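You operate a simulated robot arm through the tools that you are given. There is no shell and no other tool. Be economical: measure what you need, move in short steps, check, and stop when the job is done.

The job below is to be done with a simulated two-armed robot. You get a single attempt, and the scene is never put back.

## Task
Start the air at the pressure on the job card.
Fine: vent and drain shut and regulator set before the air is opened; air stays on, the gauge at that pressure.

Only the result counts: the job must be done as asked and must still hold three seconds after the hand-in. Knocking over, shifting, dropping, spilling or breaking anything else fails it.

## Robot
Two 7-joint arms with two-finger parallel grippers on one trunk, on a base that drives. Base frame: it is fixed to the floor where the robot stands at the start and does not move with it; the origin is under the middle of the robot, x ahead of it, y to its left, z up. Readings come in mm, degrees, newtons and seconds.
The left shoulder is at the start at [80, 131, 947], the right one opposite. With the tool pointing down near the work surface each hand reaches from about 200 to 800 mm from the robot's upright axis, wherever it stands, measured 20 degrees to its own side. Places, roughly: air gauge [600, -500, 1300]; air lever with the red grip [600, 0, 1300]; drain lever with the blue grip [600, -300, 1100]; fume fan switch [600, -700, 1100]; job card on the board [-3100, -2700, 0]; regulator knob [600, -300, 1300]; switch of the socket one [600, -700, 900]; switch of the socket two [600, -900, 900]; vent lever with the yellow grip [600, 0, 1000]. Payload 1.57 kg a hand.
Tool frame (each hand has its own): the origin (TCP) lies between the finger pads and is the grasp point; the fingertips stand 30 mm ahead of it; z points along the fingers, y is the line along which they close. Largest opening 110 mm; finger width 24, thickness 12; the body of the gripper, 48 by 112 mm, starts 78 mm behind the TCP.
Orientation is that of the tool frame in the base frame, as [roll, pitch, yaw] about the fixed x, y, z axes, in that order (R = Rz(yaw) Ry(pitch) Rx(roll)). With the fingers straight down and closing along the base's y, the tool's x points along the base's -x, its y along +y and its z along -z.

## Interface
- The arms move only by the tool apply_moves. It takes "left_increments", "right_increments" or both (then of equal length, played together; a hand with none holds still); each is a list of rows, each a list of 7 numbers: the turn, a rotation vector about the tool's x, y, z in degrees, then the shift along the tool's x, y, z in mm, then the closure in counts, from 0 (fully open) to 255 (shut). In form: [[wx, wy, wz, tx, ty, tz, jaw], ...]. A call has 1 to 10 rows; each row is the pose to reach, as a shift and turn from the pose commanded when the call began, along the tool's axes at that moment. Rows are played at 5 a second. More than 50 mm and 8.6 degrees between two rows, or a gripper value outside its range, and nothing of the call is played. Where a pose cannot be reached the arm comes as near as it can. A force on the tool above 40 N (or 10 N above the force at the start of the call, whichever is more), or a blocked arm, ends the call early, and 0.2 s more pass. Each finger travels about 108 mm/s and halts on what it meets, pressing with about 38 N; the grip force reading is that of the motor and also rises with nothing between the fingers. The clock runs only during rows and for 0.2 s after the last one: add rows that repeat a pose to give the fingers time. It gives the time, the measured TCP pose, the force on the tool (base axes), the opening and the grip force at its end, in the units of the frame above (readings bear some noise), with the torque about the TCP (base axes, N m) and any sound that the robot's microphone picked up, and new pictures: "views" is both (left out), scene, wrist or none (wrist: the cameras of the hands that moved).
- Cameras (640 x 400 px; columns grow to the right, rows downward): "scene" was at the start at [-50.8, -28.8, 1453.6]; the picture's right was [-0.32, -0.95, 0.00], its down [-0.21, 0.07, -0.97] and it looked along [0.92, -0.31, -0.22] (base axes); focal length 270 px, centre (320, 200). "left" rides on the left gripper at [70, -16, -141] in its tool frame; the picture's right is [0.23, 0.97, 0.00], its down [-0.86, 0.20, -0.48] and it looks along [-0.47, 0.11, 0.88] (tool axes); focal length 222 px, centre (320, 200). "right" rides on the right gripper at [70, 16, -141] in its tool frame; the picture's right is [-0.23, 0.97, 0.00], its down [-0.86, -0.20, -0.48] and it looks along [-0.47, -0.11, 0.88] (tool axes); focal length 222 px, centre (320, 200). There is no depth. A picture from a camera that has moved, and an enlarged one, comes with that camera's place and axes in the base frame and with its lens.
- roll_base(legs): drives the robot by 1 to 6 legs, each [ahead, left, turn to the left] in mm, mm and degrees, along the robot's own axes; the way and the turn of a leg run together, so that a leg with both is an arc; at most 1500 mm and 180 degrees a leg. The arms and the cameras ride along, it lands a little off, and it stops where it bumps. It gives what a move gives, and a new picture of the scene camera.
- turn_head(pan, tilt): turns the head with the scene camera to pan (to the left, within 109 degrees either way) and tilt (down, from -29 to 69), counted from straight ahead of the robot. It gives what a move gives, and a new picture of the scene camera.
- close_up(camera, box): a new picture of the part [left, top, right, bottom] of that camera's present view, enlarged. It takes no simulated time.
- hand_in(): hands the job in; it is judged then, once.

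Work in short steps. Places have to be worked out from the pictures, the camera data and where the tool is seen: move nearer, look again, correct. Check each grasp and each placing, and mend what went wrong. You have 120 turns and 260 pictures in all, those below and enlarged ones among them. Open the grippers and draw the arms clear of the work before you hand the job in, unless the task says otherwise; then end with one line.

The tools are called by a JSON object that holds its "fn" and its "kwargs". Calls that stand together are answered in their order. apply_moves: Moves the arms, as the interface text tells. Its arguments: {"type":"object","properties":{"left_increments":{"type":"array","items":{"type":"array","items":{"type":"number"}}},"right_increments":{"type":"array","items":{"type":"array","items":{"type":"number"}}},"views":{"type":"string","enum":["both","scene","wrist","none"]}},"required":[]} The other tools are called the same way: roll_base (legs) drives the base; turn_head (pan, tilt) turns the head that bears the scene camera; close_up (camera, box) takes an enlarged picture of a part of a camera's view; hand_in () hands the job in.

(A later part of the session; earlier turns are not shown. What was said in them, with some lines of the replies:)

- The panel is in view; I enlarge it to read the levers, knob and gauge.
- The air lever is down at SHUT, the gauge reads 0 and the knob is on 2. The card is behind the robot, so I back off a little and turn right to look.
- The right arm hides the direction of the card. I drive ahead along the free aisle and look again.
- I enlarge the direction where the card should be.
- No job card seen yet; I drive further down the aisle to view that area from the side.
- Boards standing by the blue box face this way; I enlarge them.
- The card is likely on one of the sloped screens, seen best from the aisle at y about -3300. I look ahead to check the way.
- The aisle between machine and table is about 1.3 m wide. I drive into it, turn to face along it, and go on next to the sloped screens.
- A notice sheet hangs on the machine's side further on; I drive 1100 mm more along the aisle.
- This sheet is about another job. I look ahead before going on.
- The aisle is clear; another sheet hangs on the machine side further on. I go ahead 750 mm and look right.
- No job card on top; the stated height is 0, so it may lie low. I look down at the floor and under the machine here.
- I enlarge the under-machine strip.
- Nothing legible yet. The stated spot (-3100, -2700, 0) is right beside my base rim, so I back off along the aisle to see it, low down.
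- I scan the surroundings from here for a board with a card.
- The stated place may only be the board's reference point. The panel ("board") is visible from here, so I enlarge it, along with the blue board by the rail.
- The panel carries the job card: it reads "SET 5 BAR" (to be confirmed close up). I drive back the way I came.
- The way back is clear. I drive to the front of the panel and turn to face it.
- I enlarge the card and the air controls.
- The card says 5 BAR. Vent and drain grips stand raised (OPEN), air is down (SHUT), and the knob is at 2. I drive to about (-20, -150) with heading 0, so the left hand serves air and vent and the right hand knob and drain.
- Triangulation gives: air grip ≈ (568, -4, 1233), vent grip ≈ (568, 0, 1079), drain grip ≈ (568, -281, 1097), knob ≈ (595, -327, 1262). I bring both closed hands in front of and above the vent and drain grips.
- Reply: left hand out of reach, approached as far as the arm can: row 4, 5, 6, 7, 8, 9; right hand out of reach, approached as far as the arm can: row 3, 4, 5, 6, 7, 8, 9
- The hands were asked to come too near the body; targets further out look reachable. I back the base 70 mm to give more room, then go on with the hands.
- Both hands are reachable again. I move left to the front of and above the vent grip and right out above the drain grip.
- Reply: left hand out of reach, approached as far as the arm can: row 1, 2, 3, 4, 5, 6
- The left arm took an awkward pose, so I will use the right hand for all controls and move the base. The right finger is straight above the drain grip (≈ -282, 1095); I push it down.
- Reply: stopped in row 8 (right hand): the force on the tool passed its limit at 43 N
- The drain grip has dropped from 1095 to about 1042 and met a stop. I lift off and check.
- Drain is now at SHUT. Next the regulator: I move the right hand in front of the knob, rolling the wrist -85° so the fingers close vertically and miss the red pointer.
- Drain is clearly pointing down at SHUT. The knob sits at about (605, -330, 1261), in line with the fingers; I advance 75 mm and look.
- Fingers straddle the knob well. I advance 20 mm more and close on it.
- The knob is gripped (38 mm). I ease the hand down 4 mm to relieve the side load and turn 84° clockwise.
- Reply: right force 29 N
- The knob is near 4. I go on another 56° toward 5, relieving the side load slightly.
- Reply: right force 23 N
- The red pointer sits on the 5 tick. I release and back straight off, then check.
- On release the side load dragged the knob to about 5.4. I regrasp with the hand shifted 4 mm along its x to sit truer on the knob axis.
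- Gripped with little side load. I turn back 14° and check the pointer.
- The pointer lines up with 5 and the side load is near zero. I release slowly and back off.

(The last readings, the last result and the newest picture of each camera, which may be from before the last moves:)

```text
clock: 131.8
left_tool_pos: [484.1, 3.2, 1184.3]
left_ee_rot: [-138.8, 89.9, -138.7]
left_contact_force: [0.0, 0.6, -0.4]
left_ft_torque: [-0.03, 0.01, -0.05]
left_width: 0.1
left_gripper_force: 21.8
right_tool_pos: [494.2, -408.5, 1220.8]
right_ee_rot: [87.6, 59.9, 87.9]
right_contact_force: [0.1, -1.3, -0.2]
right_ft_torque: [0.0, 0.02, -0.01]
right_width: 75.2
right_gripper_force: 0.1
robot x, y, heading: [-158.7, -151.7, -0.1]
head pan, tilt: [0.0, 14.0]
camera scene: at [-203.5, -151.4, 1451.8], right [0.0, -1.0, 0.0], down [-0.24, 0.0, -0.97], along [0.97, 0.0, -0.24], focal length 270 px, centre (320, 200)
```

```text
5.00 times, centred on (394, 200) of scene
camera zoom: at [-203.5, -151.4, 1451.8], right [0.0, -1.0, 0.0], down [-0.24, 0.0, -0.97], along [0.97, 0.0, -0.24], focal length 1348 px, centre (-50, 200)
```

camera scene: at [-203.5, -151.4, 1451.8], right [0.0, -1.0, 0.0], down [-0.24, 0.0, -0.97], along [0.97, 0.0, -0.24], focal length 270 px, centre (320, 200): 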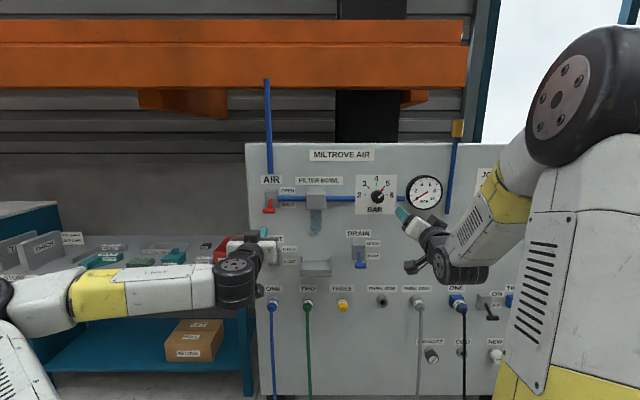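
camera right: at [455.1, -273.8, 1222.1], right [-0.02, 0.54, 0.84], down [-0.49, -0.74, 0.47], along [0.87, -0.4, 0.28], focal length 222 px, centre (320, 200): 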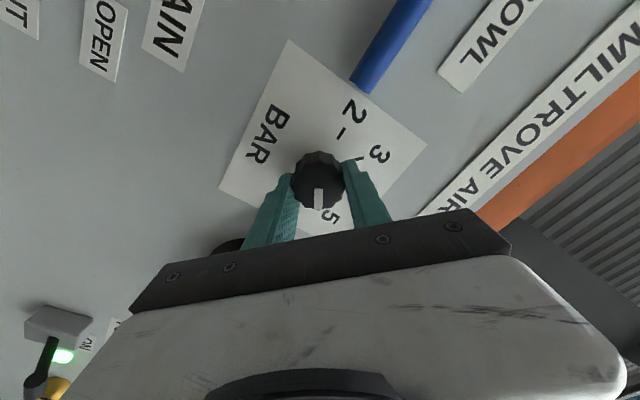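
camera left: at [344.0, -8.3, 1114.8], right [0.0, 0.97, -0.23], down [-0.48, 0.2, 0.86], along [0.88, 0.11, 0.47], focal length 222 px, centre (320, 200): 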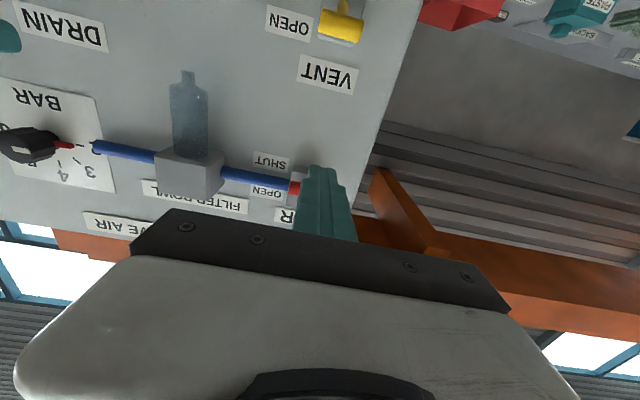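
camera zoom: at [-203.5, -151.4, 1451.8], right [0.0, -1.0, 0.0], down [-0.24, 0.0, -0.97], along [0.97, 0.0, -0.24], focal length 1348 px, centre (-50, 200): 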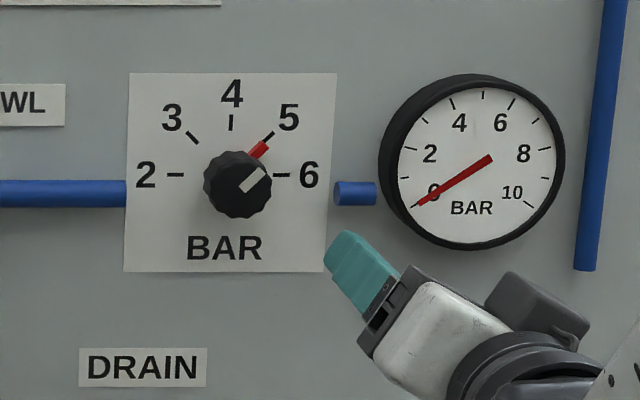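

The pointer stays on 5 with the air still shut. Now I fold the left arm back to its first posture (tool down, high), so the base can move left and the right hand can do vent and air.

{"fn": "apply_moves", "kwargs": {"left_increments": [[0, 0, 0, -15, -20, -30, 255], [0, 0, 0, -29, -40, -59, 255], [0, 8, 0, -50, -49, -75, 255], [0, 16, 0, -70, -55, -90, 255], [0, 24, 0, -90, -65, -105, 255], [0, 32, 0, -110, -75, -120, 255], [0, 40, 0, -130, -80, -135, 255], [0, 48, 0, -150, -90, -150, 255], [0, 56, 0, -170, -97, -165, 255], [0, 64, 0, -186, -104, -184, 255]], "right_increments": [[0, 0, -8, 0, 0, 0, 255], [0, 0, -16, 0, 0, 0, 255], [0, 0, -24, 0, 0, 0, 255], [0, 0, -32, 0, 0, 0, 255], [0, 0, -32, 0, 0, 0, 255], [0, 0, -32, 0, 0, 0, 255], [0, 0, -32, 0, 0, 0, 255], [0, 0, -32, 0, 0, 0, 255], [0, 0, -32, 0, 0, 0, 255], [0, 0, -32, 0, 0, 0, 255]], "views": "scene"}}

```text
clock: 133.9
left_tool_pos: [301.0, -97.6, 1367.8]
left_ee_rot: [-179.9, 25.8, 179.8]
left_contact_force: [-0.7, -0.3, -0.2]
left_ft_torque: [-0.02, 0.02, 0.02]
left_width: 0.0
left_gripper_force: 21.4
right_tool_pos: [495.4, -410.1, 1218.5]
right_ee_rot: [-59.4, 87.7, -59.6]
right_contact_force: [-0.2, -0.2, -0.7]
right_ft_torque: [-0.01, -0.03, -0.02]
right_width: 0.1
right_gripper_force: 21.3
robot x, y, heading: [-155.0, -153.0, 0.0]
head pan, tilt: [0.0, 14.0]
camera scene: at [-203.3, -151.6, 1451.8], right [0.0, -1.0, 0.0], down [-0.24, 0.0, -0.97], along [0.97, 0.0, -0.24], focal length 270 px, centre (320, 200)
```

scene: 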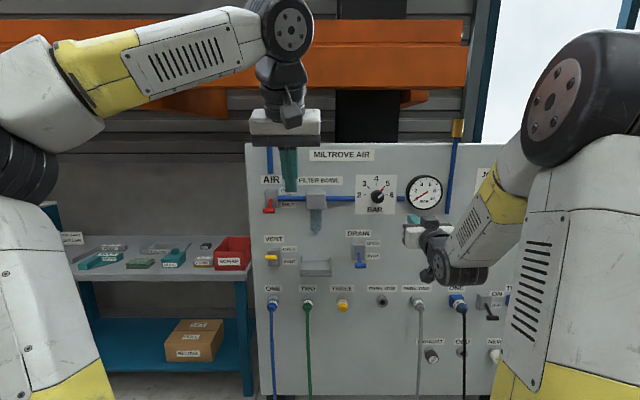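

The left arm is clear. I shift the base 280 mm left (and a bit back) so that the right shoulder faces the vent.

{"fn": "roll_base", "kwargs": {"legs": [[-20, 0, 0], [0, 280, 0]]}}

{"fn": "close_up", "kwargs": {"camera": "scene", "box": [310, 180, 438, 280]}}

```text
clock: 136.3
left_tool_pos: [282.6, 185.3, 1369.1]
left_ee_rot: [180.0, 25.9, -180.0]
left_contact_force: [-0.2, 0.0, -0.1]
left_ft_torque: [-0.01, 0.01, -0.02]
left_width: 0.0
left_gripper_force: 21.5
right_tool_pos: [476.6, -126.7, 1216.5]
right_ee_rot: [-59.1, 87.8, -59.1]
right_contact_force: [-0.2, -0.4, 0.2]
right_ft_torque: [0.0, 0.0, 0.03]
right_width: 0.0
right_gripper_force: 20.8
robot x, y, heading: [-178.5, 130.8, -0.1]
head pan, tilt: [0.0, 14.0]
camera scene: at [-223.1, 131.2, 1451.8], right [0.0, -1.0, 0.0], down [-0.24, 0.0, -0.97], along [0.97, 0.0, -0.24], focal length 270 px, centre (320, 200)
```

scene: 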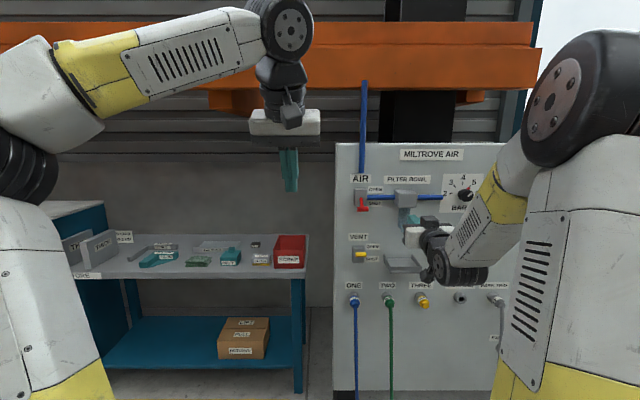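

```text
4.00 times, centred on (374, 230) of scene
camera zoom: at [-223.1, 131.2, 1451.8], right [0.0, -1.0, 0.0], down [-0.24, 0.0, -0.97], along [0.97, 0.0, -0.24], focal length 1078 px, centre (104, 80)
```

zoom: 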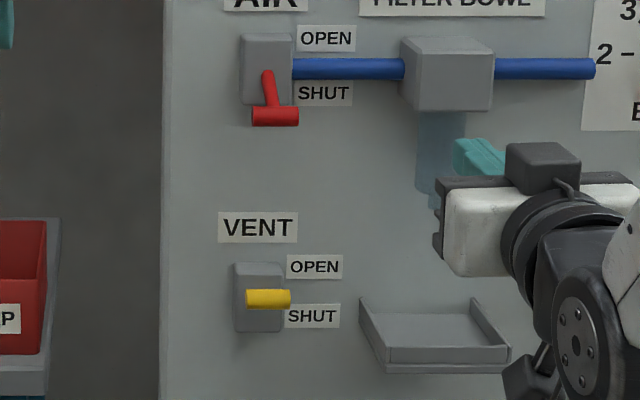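

Vent grip is at about (568, 0, 1076), raised. I bring the closed right hand in front, then over it.

{"fn": "apply_moves", "kwargs": {"right_increments": [[0, 0, 0, 20, 30, 0, 255], [0, 0, 0, 40, 60, 0, 255], [0, 0, 0, 65, 95, 0, 255], [0, 0, 0, 92, 128, 0, 255], [0, 0, 0, 96, 128, 36, 255], [0, 0, 0, 96, 128, 72, 255], [0, 0, 0, 96, 128, 72, 255]]}}

```text
clock: 137.9
left_tool_pos: [282.3, 186.9, 1368.8]
left_ee_rot: [-180.0, 25.8, 180.0]
left_contact_force: [-0.9, -0.6, -0.9]
left_ft_torque: [0.0, 0.0, 0.01]
left_width: 0.2
left_gripper_force: 21.6
right_tool_pos: [550.3, -4.9, 1120.7]
right_ee_rot: [-59.1, 87.8, -59.2]
right_contact_force: [-0.6, -0.7, -1.1]
right_ft_torque: [0.01, -0.01, -0.04]
right_width: 0.0
right_gripper_force: 21.5
robot x, y, heading: [-175.8, 131.4, -0.0]
head pan, tilt: [0.0, 14.0]
camera scene: at [-223.1, 131.4, 1451.8], right [0.0, -1.0, 0.0], down [-0.24, 0.0, -0.97], along [0.97, 0.0, -0.24], focal length 270 px, centre (320, 200)
camera right: at [411.3, 8.8, 1047.6], right [0.0, 0.98, 0.19], down [-0.5, -0.17, 0.85], along [0.87, -0.09, 0.49], focal length 222 px, centre (320, 200)
```

scene: 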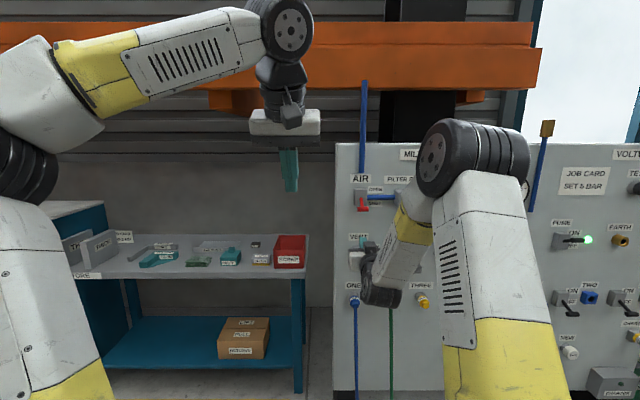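
right: 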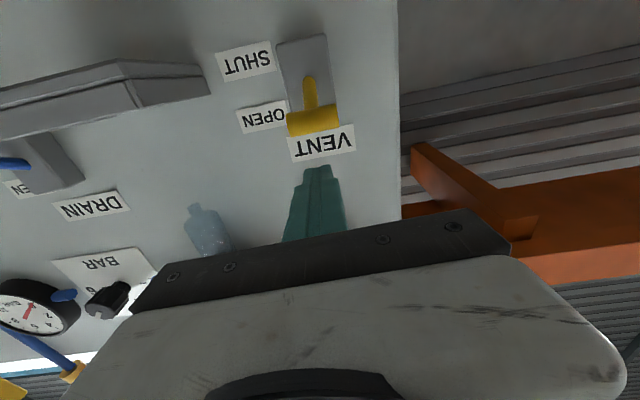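

The finger is right above the vent grip. I push it down as with the drain.

{"fn": "apply_moves", "kwargs": {"right_increments": [[0, 0, 0, 15, 3, 0, 255], [0, 0, 0, 30, 3, 0, 255], [0, 0, 0, 40, 3, 0, 255], [0, 0, 0, 50, 3, 0, 255], [0, 0, 0, 60, 3, 0, 255], [0, 0, 0, 70, 3, 0, 255], [0, 0, 0, 80, 3, 0, 255], [0, 0, 0, 88, 3, 0, 255]], "views": "none"}}

{"fn": "apply_moves", "kwargs": {"right_increments": [[0, 0, 0, -15, 0, 0, 255], [0, 0, 0, -35, 0, -15, 255], [0, 0, 0, -45, 0, -50, 255], [0, 0, 0, -45, -45, -60, 255], [0, 0, 0, -45, -90, -60, 255]]}}

{"fn": "close_up", "kwargs": {"camera": "scene", "box": [310, 180, 438, 280]}}

```text
clock: 139.6
left_tool_pos: [280.6, 185.5, 1368.5]
left_ee_rot: [-179.9, 25.9, -179.9]
left_contact_force: [-1.1, 0.8, 0.3]
left_ft_torque: [-0.03, -0.01, -0.02]
left_width: 0.0
left_gripper_force: 21.1
right_tool_pos: [551.5, -2.4, 1048.8]
right_ee_rot: [-33.7, 86.6, -33.8]
right_contact_force: [-10.8, -0.4, 10.6]
right_ft_torque: [0.01, -0.24, 0.02]
right_width: 0.1
right_gripper_force: 20.9
robot x, y, heading: [-176.1, 128.8, 0.0]
head pan, tilt: [0.0, 14.0]
stopped in row 8 (right hand): the force on the tool passed its limit at 47 N (the readings are from after the stop); the commanded pose is now the measured one
```

```text
clock: 140.8
left_tool_pos: [281.6, 185.6, 1368.8]
left_ee_rot: [-179.9, 25.9, -179.9]
left_contact_force: [0.1, 2.3, -1.4]
left_ft_torque: [-0.02, 0.01, 0.01]
left_width: 0.0
left_gripper_force: 21.3
right_tool_pos: [490.5, -88.2, 1092.2]
right_ee_rot: [-38.1, 86.8, -38.0]
right_contact_force: [0.2, -0.1, 0.5]
right_ft_torque: [0.02, -0.01, 0.01]
right_width: 0.0
right_gripper_force: 21.4
robot x, y, heading: [-177.5, 129.9, 0.1]
head pan, tilt: [0.0, 14.0]
camera scene: at [-223.2, 131.8, 1451.8], right [0.0, -1.0, 0.0], down [-0.24, 0.0, -0.97], along [0.97, 0.0, -0.24], focal length 270 px, centre (320, 200)
camera right: at [351.8, -75.3, 1016.6], right [-0.01, 0.98, 0.19], down [-0.51, -0.17, 0.84], along [0.86, -0.09, 0.51], focal length 222 px, centre (320, 200)
```

scene: 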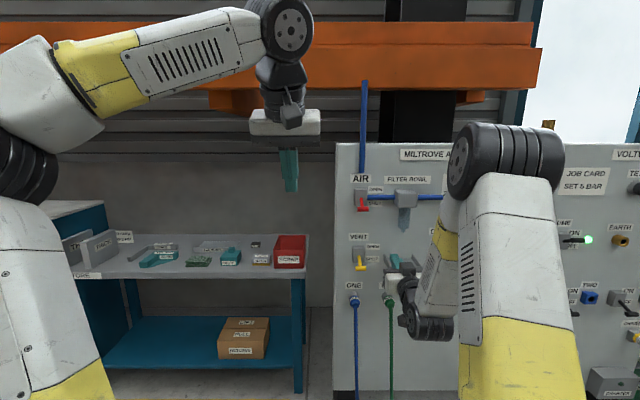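
right: 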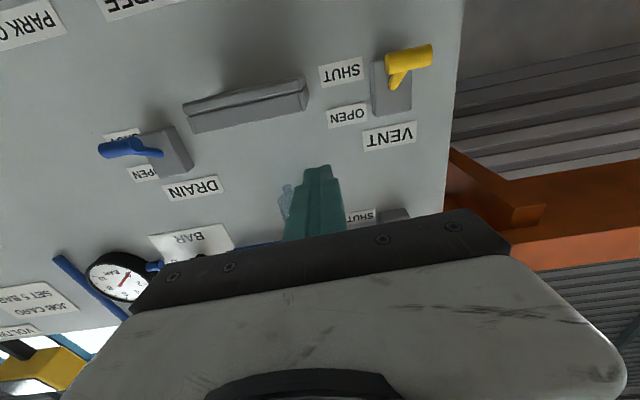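

```text
4.00 times, centred on (374, 230) of scene
camera zoom: at [-223.2, 131.8, 1451.8], right [0.0, -1.0, 0.0], down [-0.24, 0.0, -0.97], along [0.97, 0.0, -0.24], focal length 1078 px, centre (104, 80)
```

zoom: 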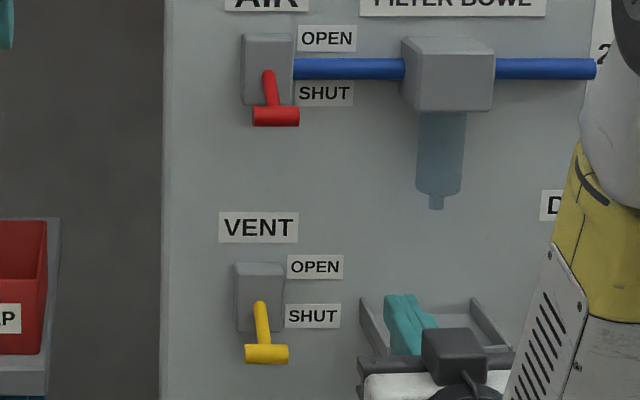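

Vent is now at SHUT, so vent and drain are shut and the regulator is on 5. I bring the finger under the air grip (≈ (568, 0, 1227)).

{"fn": "apply_moves", "kwargs": {"right_increments": [[0, 0, 0, -25, 22, 0, 255], [0, 0, 0, -50, 45, 0, 255], [0, 0, 0, -75, 70, 0, 255], [0, 0, 0, -98, 90, 0, 255], [0, 0, 0, -98, 90, 30, 255], [0, 0, 0, -98, 90, 60, 255], [0, 0, 0, -98, 90, 60, 255]]}}

```text
clock: 142.4
left_tool_pos: [282.5, 186.0, 1369.1]
left_ee_rot: [180.0, 25.9, 180.0]
left_contact_force: [0.2, -0.1, -0.1]
left_ft_torque: [-0.01, -0.04, 0.01]
left_width: 0.2
left_gripper_force: 21.1
right_tool_pos: [544.9, 1.9, 1186.0]
right_ee_rot: [-37.6, 86.8, -37.8]
right_contact_force: [0.5, 0.1, -0.3]
right_ft_torque: [-0.02, -0.01, 0.0]
right_width: 0.2
right_gripper_force: 21.9
robot x, y, heading: [-178.8, 129.5, -0.1]
head pan, tilt: [0.0, 14.0]
camera scene: at [-223.3, 131.3, 1451.8], right [0.0, -1.0, 0.0], down [-0.24, 0.0, -0.97], along [0.97, 0.0, -0.24], focal length 270 px, centre (320, 200)
camera right: at [407.8, 16.3, 1110.6], right [-0.01, 0.98, 0.19], down [-0.52, -0.17, 0.84], along [0.86, -0.09, 0.51], focal length 222 px, centre (320, 200)
```

scene: 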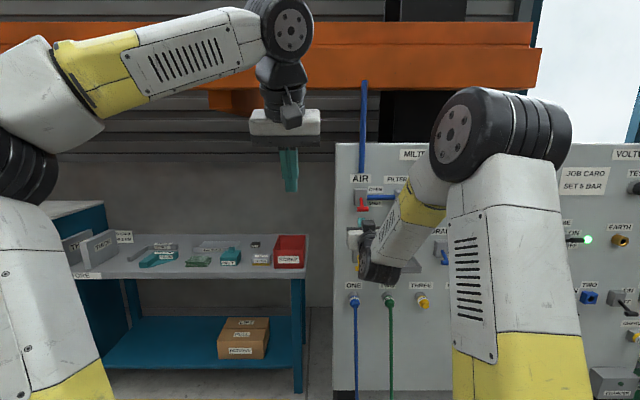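
right: 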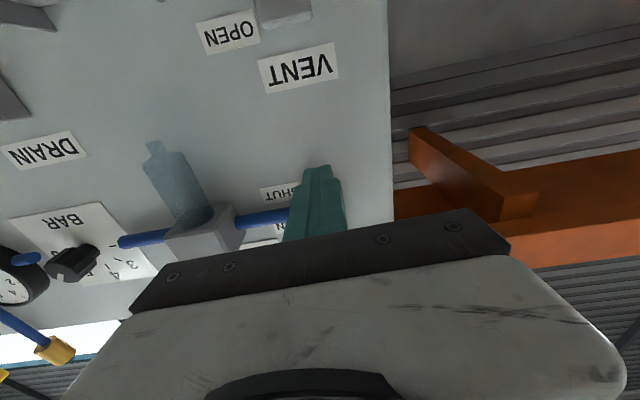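

The finger is under the air grip. I push up until the stop.

{"fn": "apply_moves", "kwargs": {"right_increments": [[0, 0, 0, -10, -2, 5, 255], [0, 0, 0, -22, -2, 5, 255], [0, 0, 0, -32, -2, 5, 255], [0, 0, 0, -42, -2, 5, 255], [0, 0, 0, -52, -2, 5, 255], [0, 0, 0, -62, -2, 5, 255], [0, 0, 0, -72, -2, 5, 255], [0, 0, 0, -80, -2, 5, 255], [0, 0, 0, -86, -2, 5, 255]]}}

{"fn": "close_up", "kwargs": {"camera": "scene", "box": [330, 160, 490, 260]}}

```text
clock: 144.1
left_tool_pos: [282.3, 186.0, 1369.9]
left_ee_rot: [180.0, 25.9, 179.9]
left_contact_force: [0.0, -0.3, 0.2]
left_ft_torque: [-0.01, -0.05, 0.02]
left_width: 0.1
left_gripper_force: 21.1
right_tool_pos: [546.4, 2.8, 1251.6]
right_ee_rot: [-67.2, 87.9, -67.2]
right_contact_force: [-3.2, 0.6, -3.5]
right_ft_torque: [0.0, 0.07, -0.02]
right_width: 0.0
right_gripper_force: 21.3
robot x, y, heading: [-177.4, 129.1, -0.2]
head pan, tilt: [0.0, 14.0]
stopped in row 8 (right hand): the force on the tool passed its limit at 46 N (the readings are from after the stop); the commanded pose is now the measured one
camera scene: at [-223.5, 131.3, 1451.8], right [0.0, -1.0, 0.0], down [-0.24, 0.0, -0.97], along [0.97, 0.0, -0.24], focal length 270 px, centre (320, 200)
camera right: at [407.0, 16.4, 1180.4], right [0.0, 0.98, 0.19], down [-0.49, -0.17, 0.85], along [0.87, -0.09, 0.48], focal length 222 px, centre (320, 200)
```

scene: 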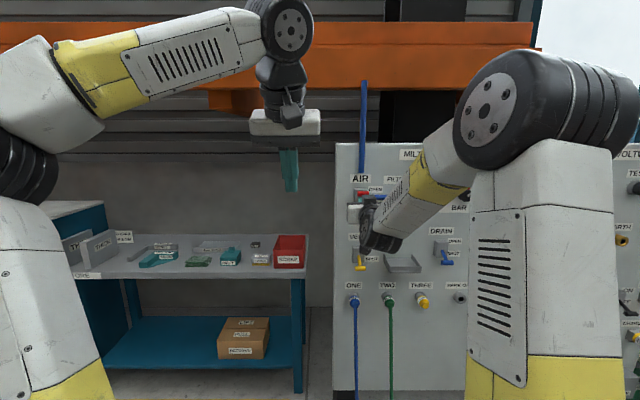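
right: 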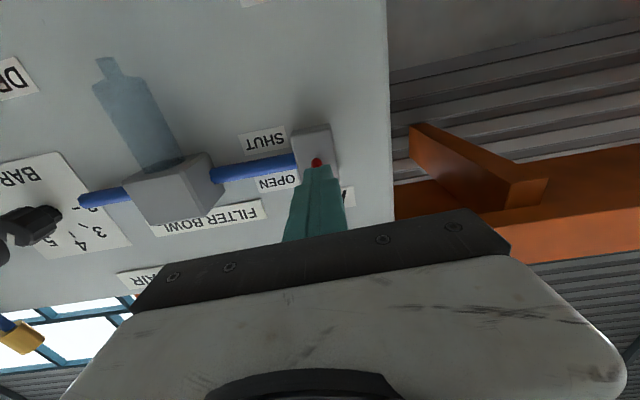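

```text
4.00 times, centred on (410, 210) of scene
camera zoom: at [-223.5, 131.3, 1451.8], right [0.0, -1.0, 0.0], down [-0.24, 0.0, -0.97], along [0.97, 0.0, -0.24], focal length 1078 px, centre (-40, 160)
```

zoom: 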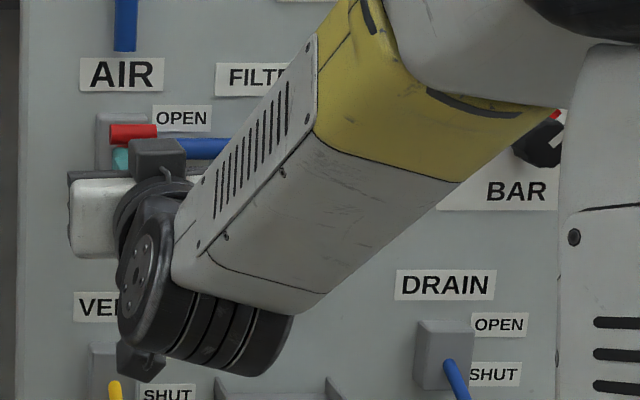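

The air grip is up at its stop. I lower and pull the hand back and to the right, then read the gauge.

{"fn": "apply_moves", "kwargs": {"right_increments": [[0, 0, 0, 15, 0, 0, 255], [0, 0, 0, 25, 0, -35, 255], [0, 0, 0, 25, 0, -80, 255], [0, 0, 0, 60, -20, -90, 255], [0, 0, 0, 100, -30, -90, 255]]}}

{"fn": "turn_head", "kwargs": {"pan": -15, "tilt": 14}}

```text
clock: 145.3
left_tool_pos: [281.0, 184.8, 1368.8]
left_ee_rot: [-179.9, 25.9, -179.9]
left_contact_force: [-0.8, 1.1, -0.1]
left_ft_torque: [0.01, -0.01, -0.02]
left_width: 0.1
left_gripper_force: 21.4
right_tool_pos: [458.3, -33.0, 1152.7]
right_ee_rot: [-62.7, 87.8, -62.7]
right_contact_force: [-0.3, 0.0, -1.3]
right_ft_torque: [-0.02, 0.05, 0.01]
right_width: 0.1
right_gripper_force: 21.1
robot x, y, heading: [-175.6, 130.3, 0.0]
head pan, tilt: [0.0, 14.0]
camera scene: at [-223.9, 131.5, 1451.8], right [0.0, -1.0, 0.0], down [-0.24, 0.0, -0.97], along [0.97, 0.0, -0.24], focal length 270 px, centre (320, 200)
camera right: at [319.0, -18.1, 1079.8], right [0.0, 0.98, 0.19], down [-0.49, -0.17, 0.85], along [0.87, -0.09, 0.48], focal length 222 px, centre (320, 200)
```

scene: 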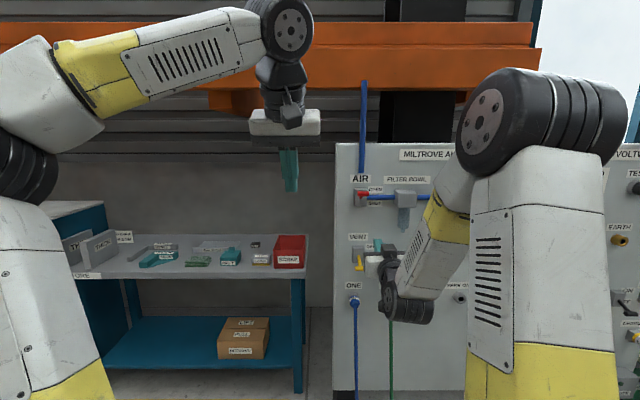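
right: 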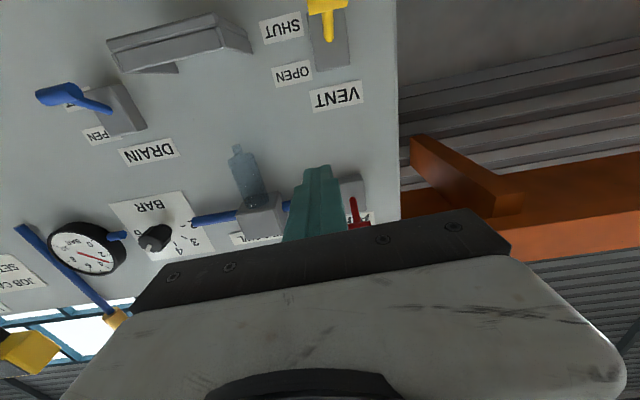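

```text
clock: 146.1
left_tool_pos: [281.7, 184.6, 1369.5]
left_ee_rot: [179.9, 25.9, -180.0]
left_contact_force: [0.5, 0.1, -0.1]
left_ft_torque: [0.03, -0.02, 0.0]
left_width: 0.0
left_gripper_force: 21.5
right_tool_pos: [458.0, -31.6, 1152.0]
right_ee_rot: [-63.8, 87.9, -63.9]
right_contact_force: [0.8, 0.4, 0.1]
right_ft_torque: [-0.01, -0.01, 0.0]
right_width: 0.2
right_gripper_force: 21.3
robot x, y, heading: [-178.8, 128.9, -0.0]
head pan, tilt: [-15.0, 14.0]
camera scene: at [-226.6, 107.2, 1451.8], right [-0.26, -0.97, 0.0], down [-0.23, 0.06, -0.97], along [0.94, -0.25, -0.24], focal length 270 px, centre (320, 200)
```

scene: 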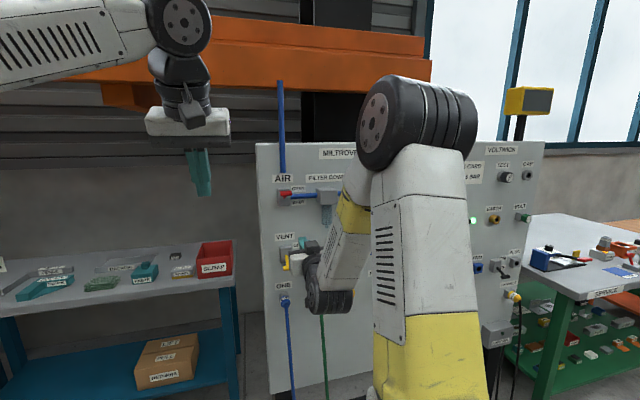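

Needle has risen. I open the grippers, back the base off and shift right for a clear view of the gauge.

{"fn": "apply_moves", "kwargs": {"left_increments": [[0, 0, 0, 0, 0, 0, 128], [0, 0, 0, 0, 0, 0, 0], [0, 0, 0, 0, 0, 0, 0], [0, 0, 0, 0, 0, 0, 0]], "right_increments": [[0, 0, 0, 0, 0, -20, 255], [0, 0, 0, 0, 0, -20, 128], [0, 0, 0, 0, 0, -20, 0], [0, 0, 0, 0, 0, -20, 0]], "views": "none"}}

{"fn": "roll_base", "kwargs": {"legs": [[-200, 0, 0], [0, -400, 0]]}}

{"fn": "turn_head", "kwargs": {"pan": 0, "tilt": 12}}

```text
clock: 147.1
left_tool_pos: [280.4, 185.2, 1368.8]
left_ee_rot: [180.0, 25.8, -180.0]
left_contact_force: [0.0, 0.0, 0.6]
left_ft_torque: [0.01, 0.03, 0.0]
left_width: 110.1
left_gripper_force: 0.1
right_tool_pos: [440.2, -33.5, 1153.9]
right_ee_rot: [-63.9, 87.9, -63.9]
right_contact_force: [-0.5, 0.9, 0.6]
right_ft_torque: [0.03, 0.04, 0.01]
right_width: 110.0
right_gripper_force: 0.1
robot x, y, heading: [-181.5, 130.7, 0.2]
head pan, tilt: [-15.0, 14.0]
```

```text
clock: 150.7
left_tool_pos: [87.2, -200.6, 1368.5]
left_ee_rot: [-180.0, 26.0, 179.9]
left_contact_force: [0.1, -0.3, -0.2]
left_ft_torque: [0.01, -0.01, 0.0]
left_width: 110.0
left_gripper_force: 0.0
right_tool_pos: [243.6, -417.4, 1152.8]
right_ee_rot: [-64.0, 87.8, -63.9]
right_contact_force: [0.0, -0.5, 0.8]
right_ft_torque: [0.0, -0.02, -0.03]
right_width: 109.6
right_gripper_force: 0.2
robot x, y, heading: [-372.7, -257.8, 0.3]
head pan, tilt: [-15.0, 14.0]
camera scene: at [-421.8, -280.2, 1451.8], right [-0.26, -0.97, 0.0], down [-0.23, 0.06, -0.97], along [0.94, -0.25, -0.24], focal length 270 px, centre (320, 200)
```

scene: 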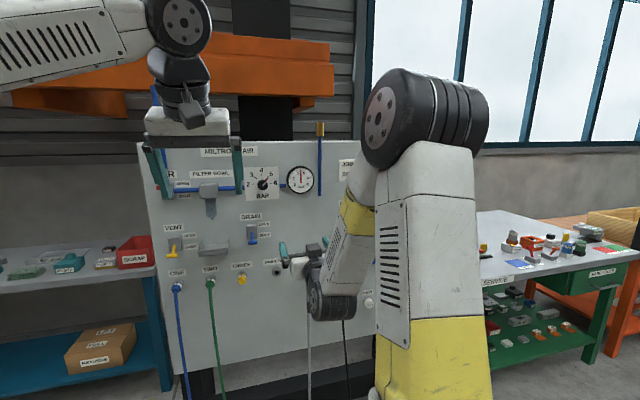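

```text
clock: 151.5
left_tool_pos: [86.6, -201.4, 1368.9]
left_ee_rot: [180.0, 25.9, -180.0]
left_contact_force: [-0.3, -0.3, 0.7]
left_ft_torque: [-0.02, -0.02, 0.0]
left_width: 109.8
left_gripper_force: 0.1
right_tool_pos: [243.5, -417.9, 1152.5]
right_ee_rot: [-63.9, 87.8, -63.9]
right_contact_force: [0.0, -0.5, 0.5]
right_ft_torque: [-0.03, 0.02, 0.01]
right_width: 110.1
right_gripper_force: 0.0
robot x, y, heading: [-373.4, -255.0, 0.2]
head pan, tilt: [0.0, 12.0]
camera scene: at [-418.8, -256.1, 1455.1], right [0.0, -1.0, 0.0], down [-0.21, 0.0, -0.98], along [0.98, 0.0, -0.21], focal length 270 px, centre (320, 200)
```

scene: 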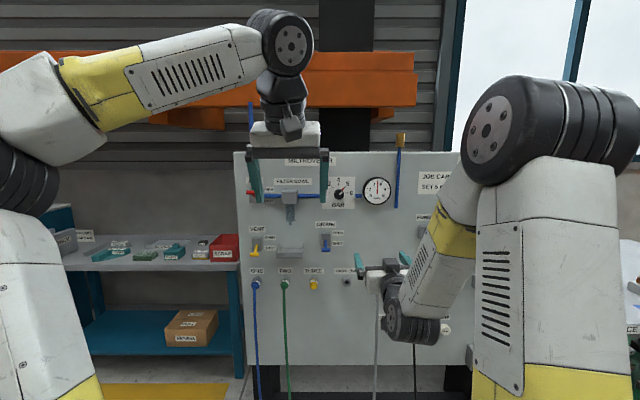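

{"fn": "close_up", "kwargs": {"camera": "scene", "box": [320, 165, 400, 215]}}

{"fn": "close_up", "kwargs": {"camera": "scene", "box": [236, 170, 348, 260]}}

```text
8.00 times, centred on (360, 190) of scene
camera zoom: at [-418.8, -256.1, 1455.1], right [0.0, -1.0, 0.0], down [-0.21, 0.0, -0.98], along [0.98, 0.0, -0.21], focal length 2156 px, centre (0, 280)
```

zoom: 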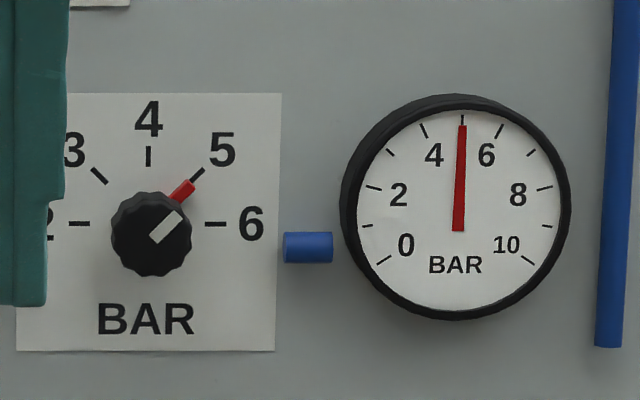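

```text
4.44 times, centred on (292, 215) of scene
camera zoom: at [-418.8, -256.1, 1455.1], right [0.0, -1.0, 0.0], down [-0.21, 0.0, -0.98], along [0.98, 0.0, -0.21], focal length 1198 px, centre (444, 133)
```

zoom: 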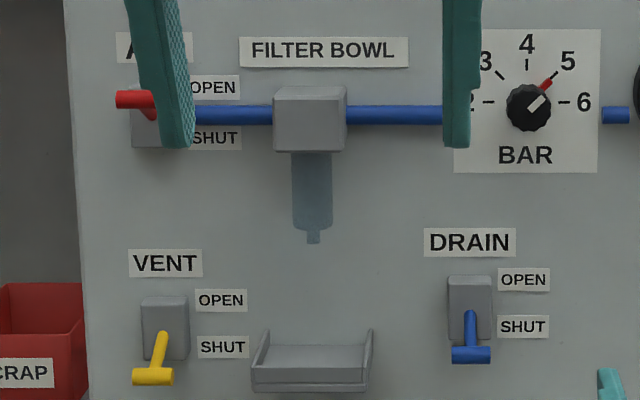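

The gauge reads 5 bar, air is OPEN, vent and drain are SHUT, and the arms are clear with the grippers open. I hand in.

{"fn": "hand_in", "kwargs": {}}

```text
The job is handed in.
```

The air is on at 5 bar, the pressure on the job card; vent and drain were shut and the regulator set to 5 before I opened it. At hand-in the gauge read 5 bar.
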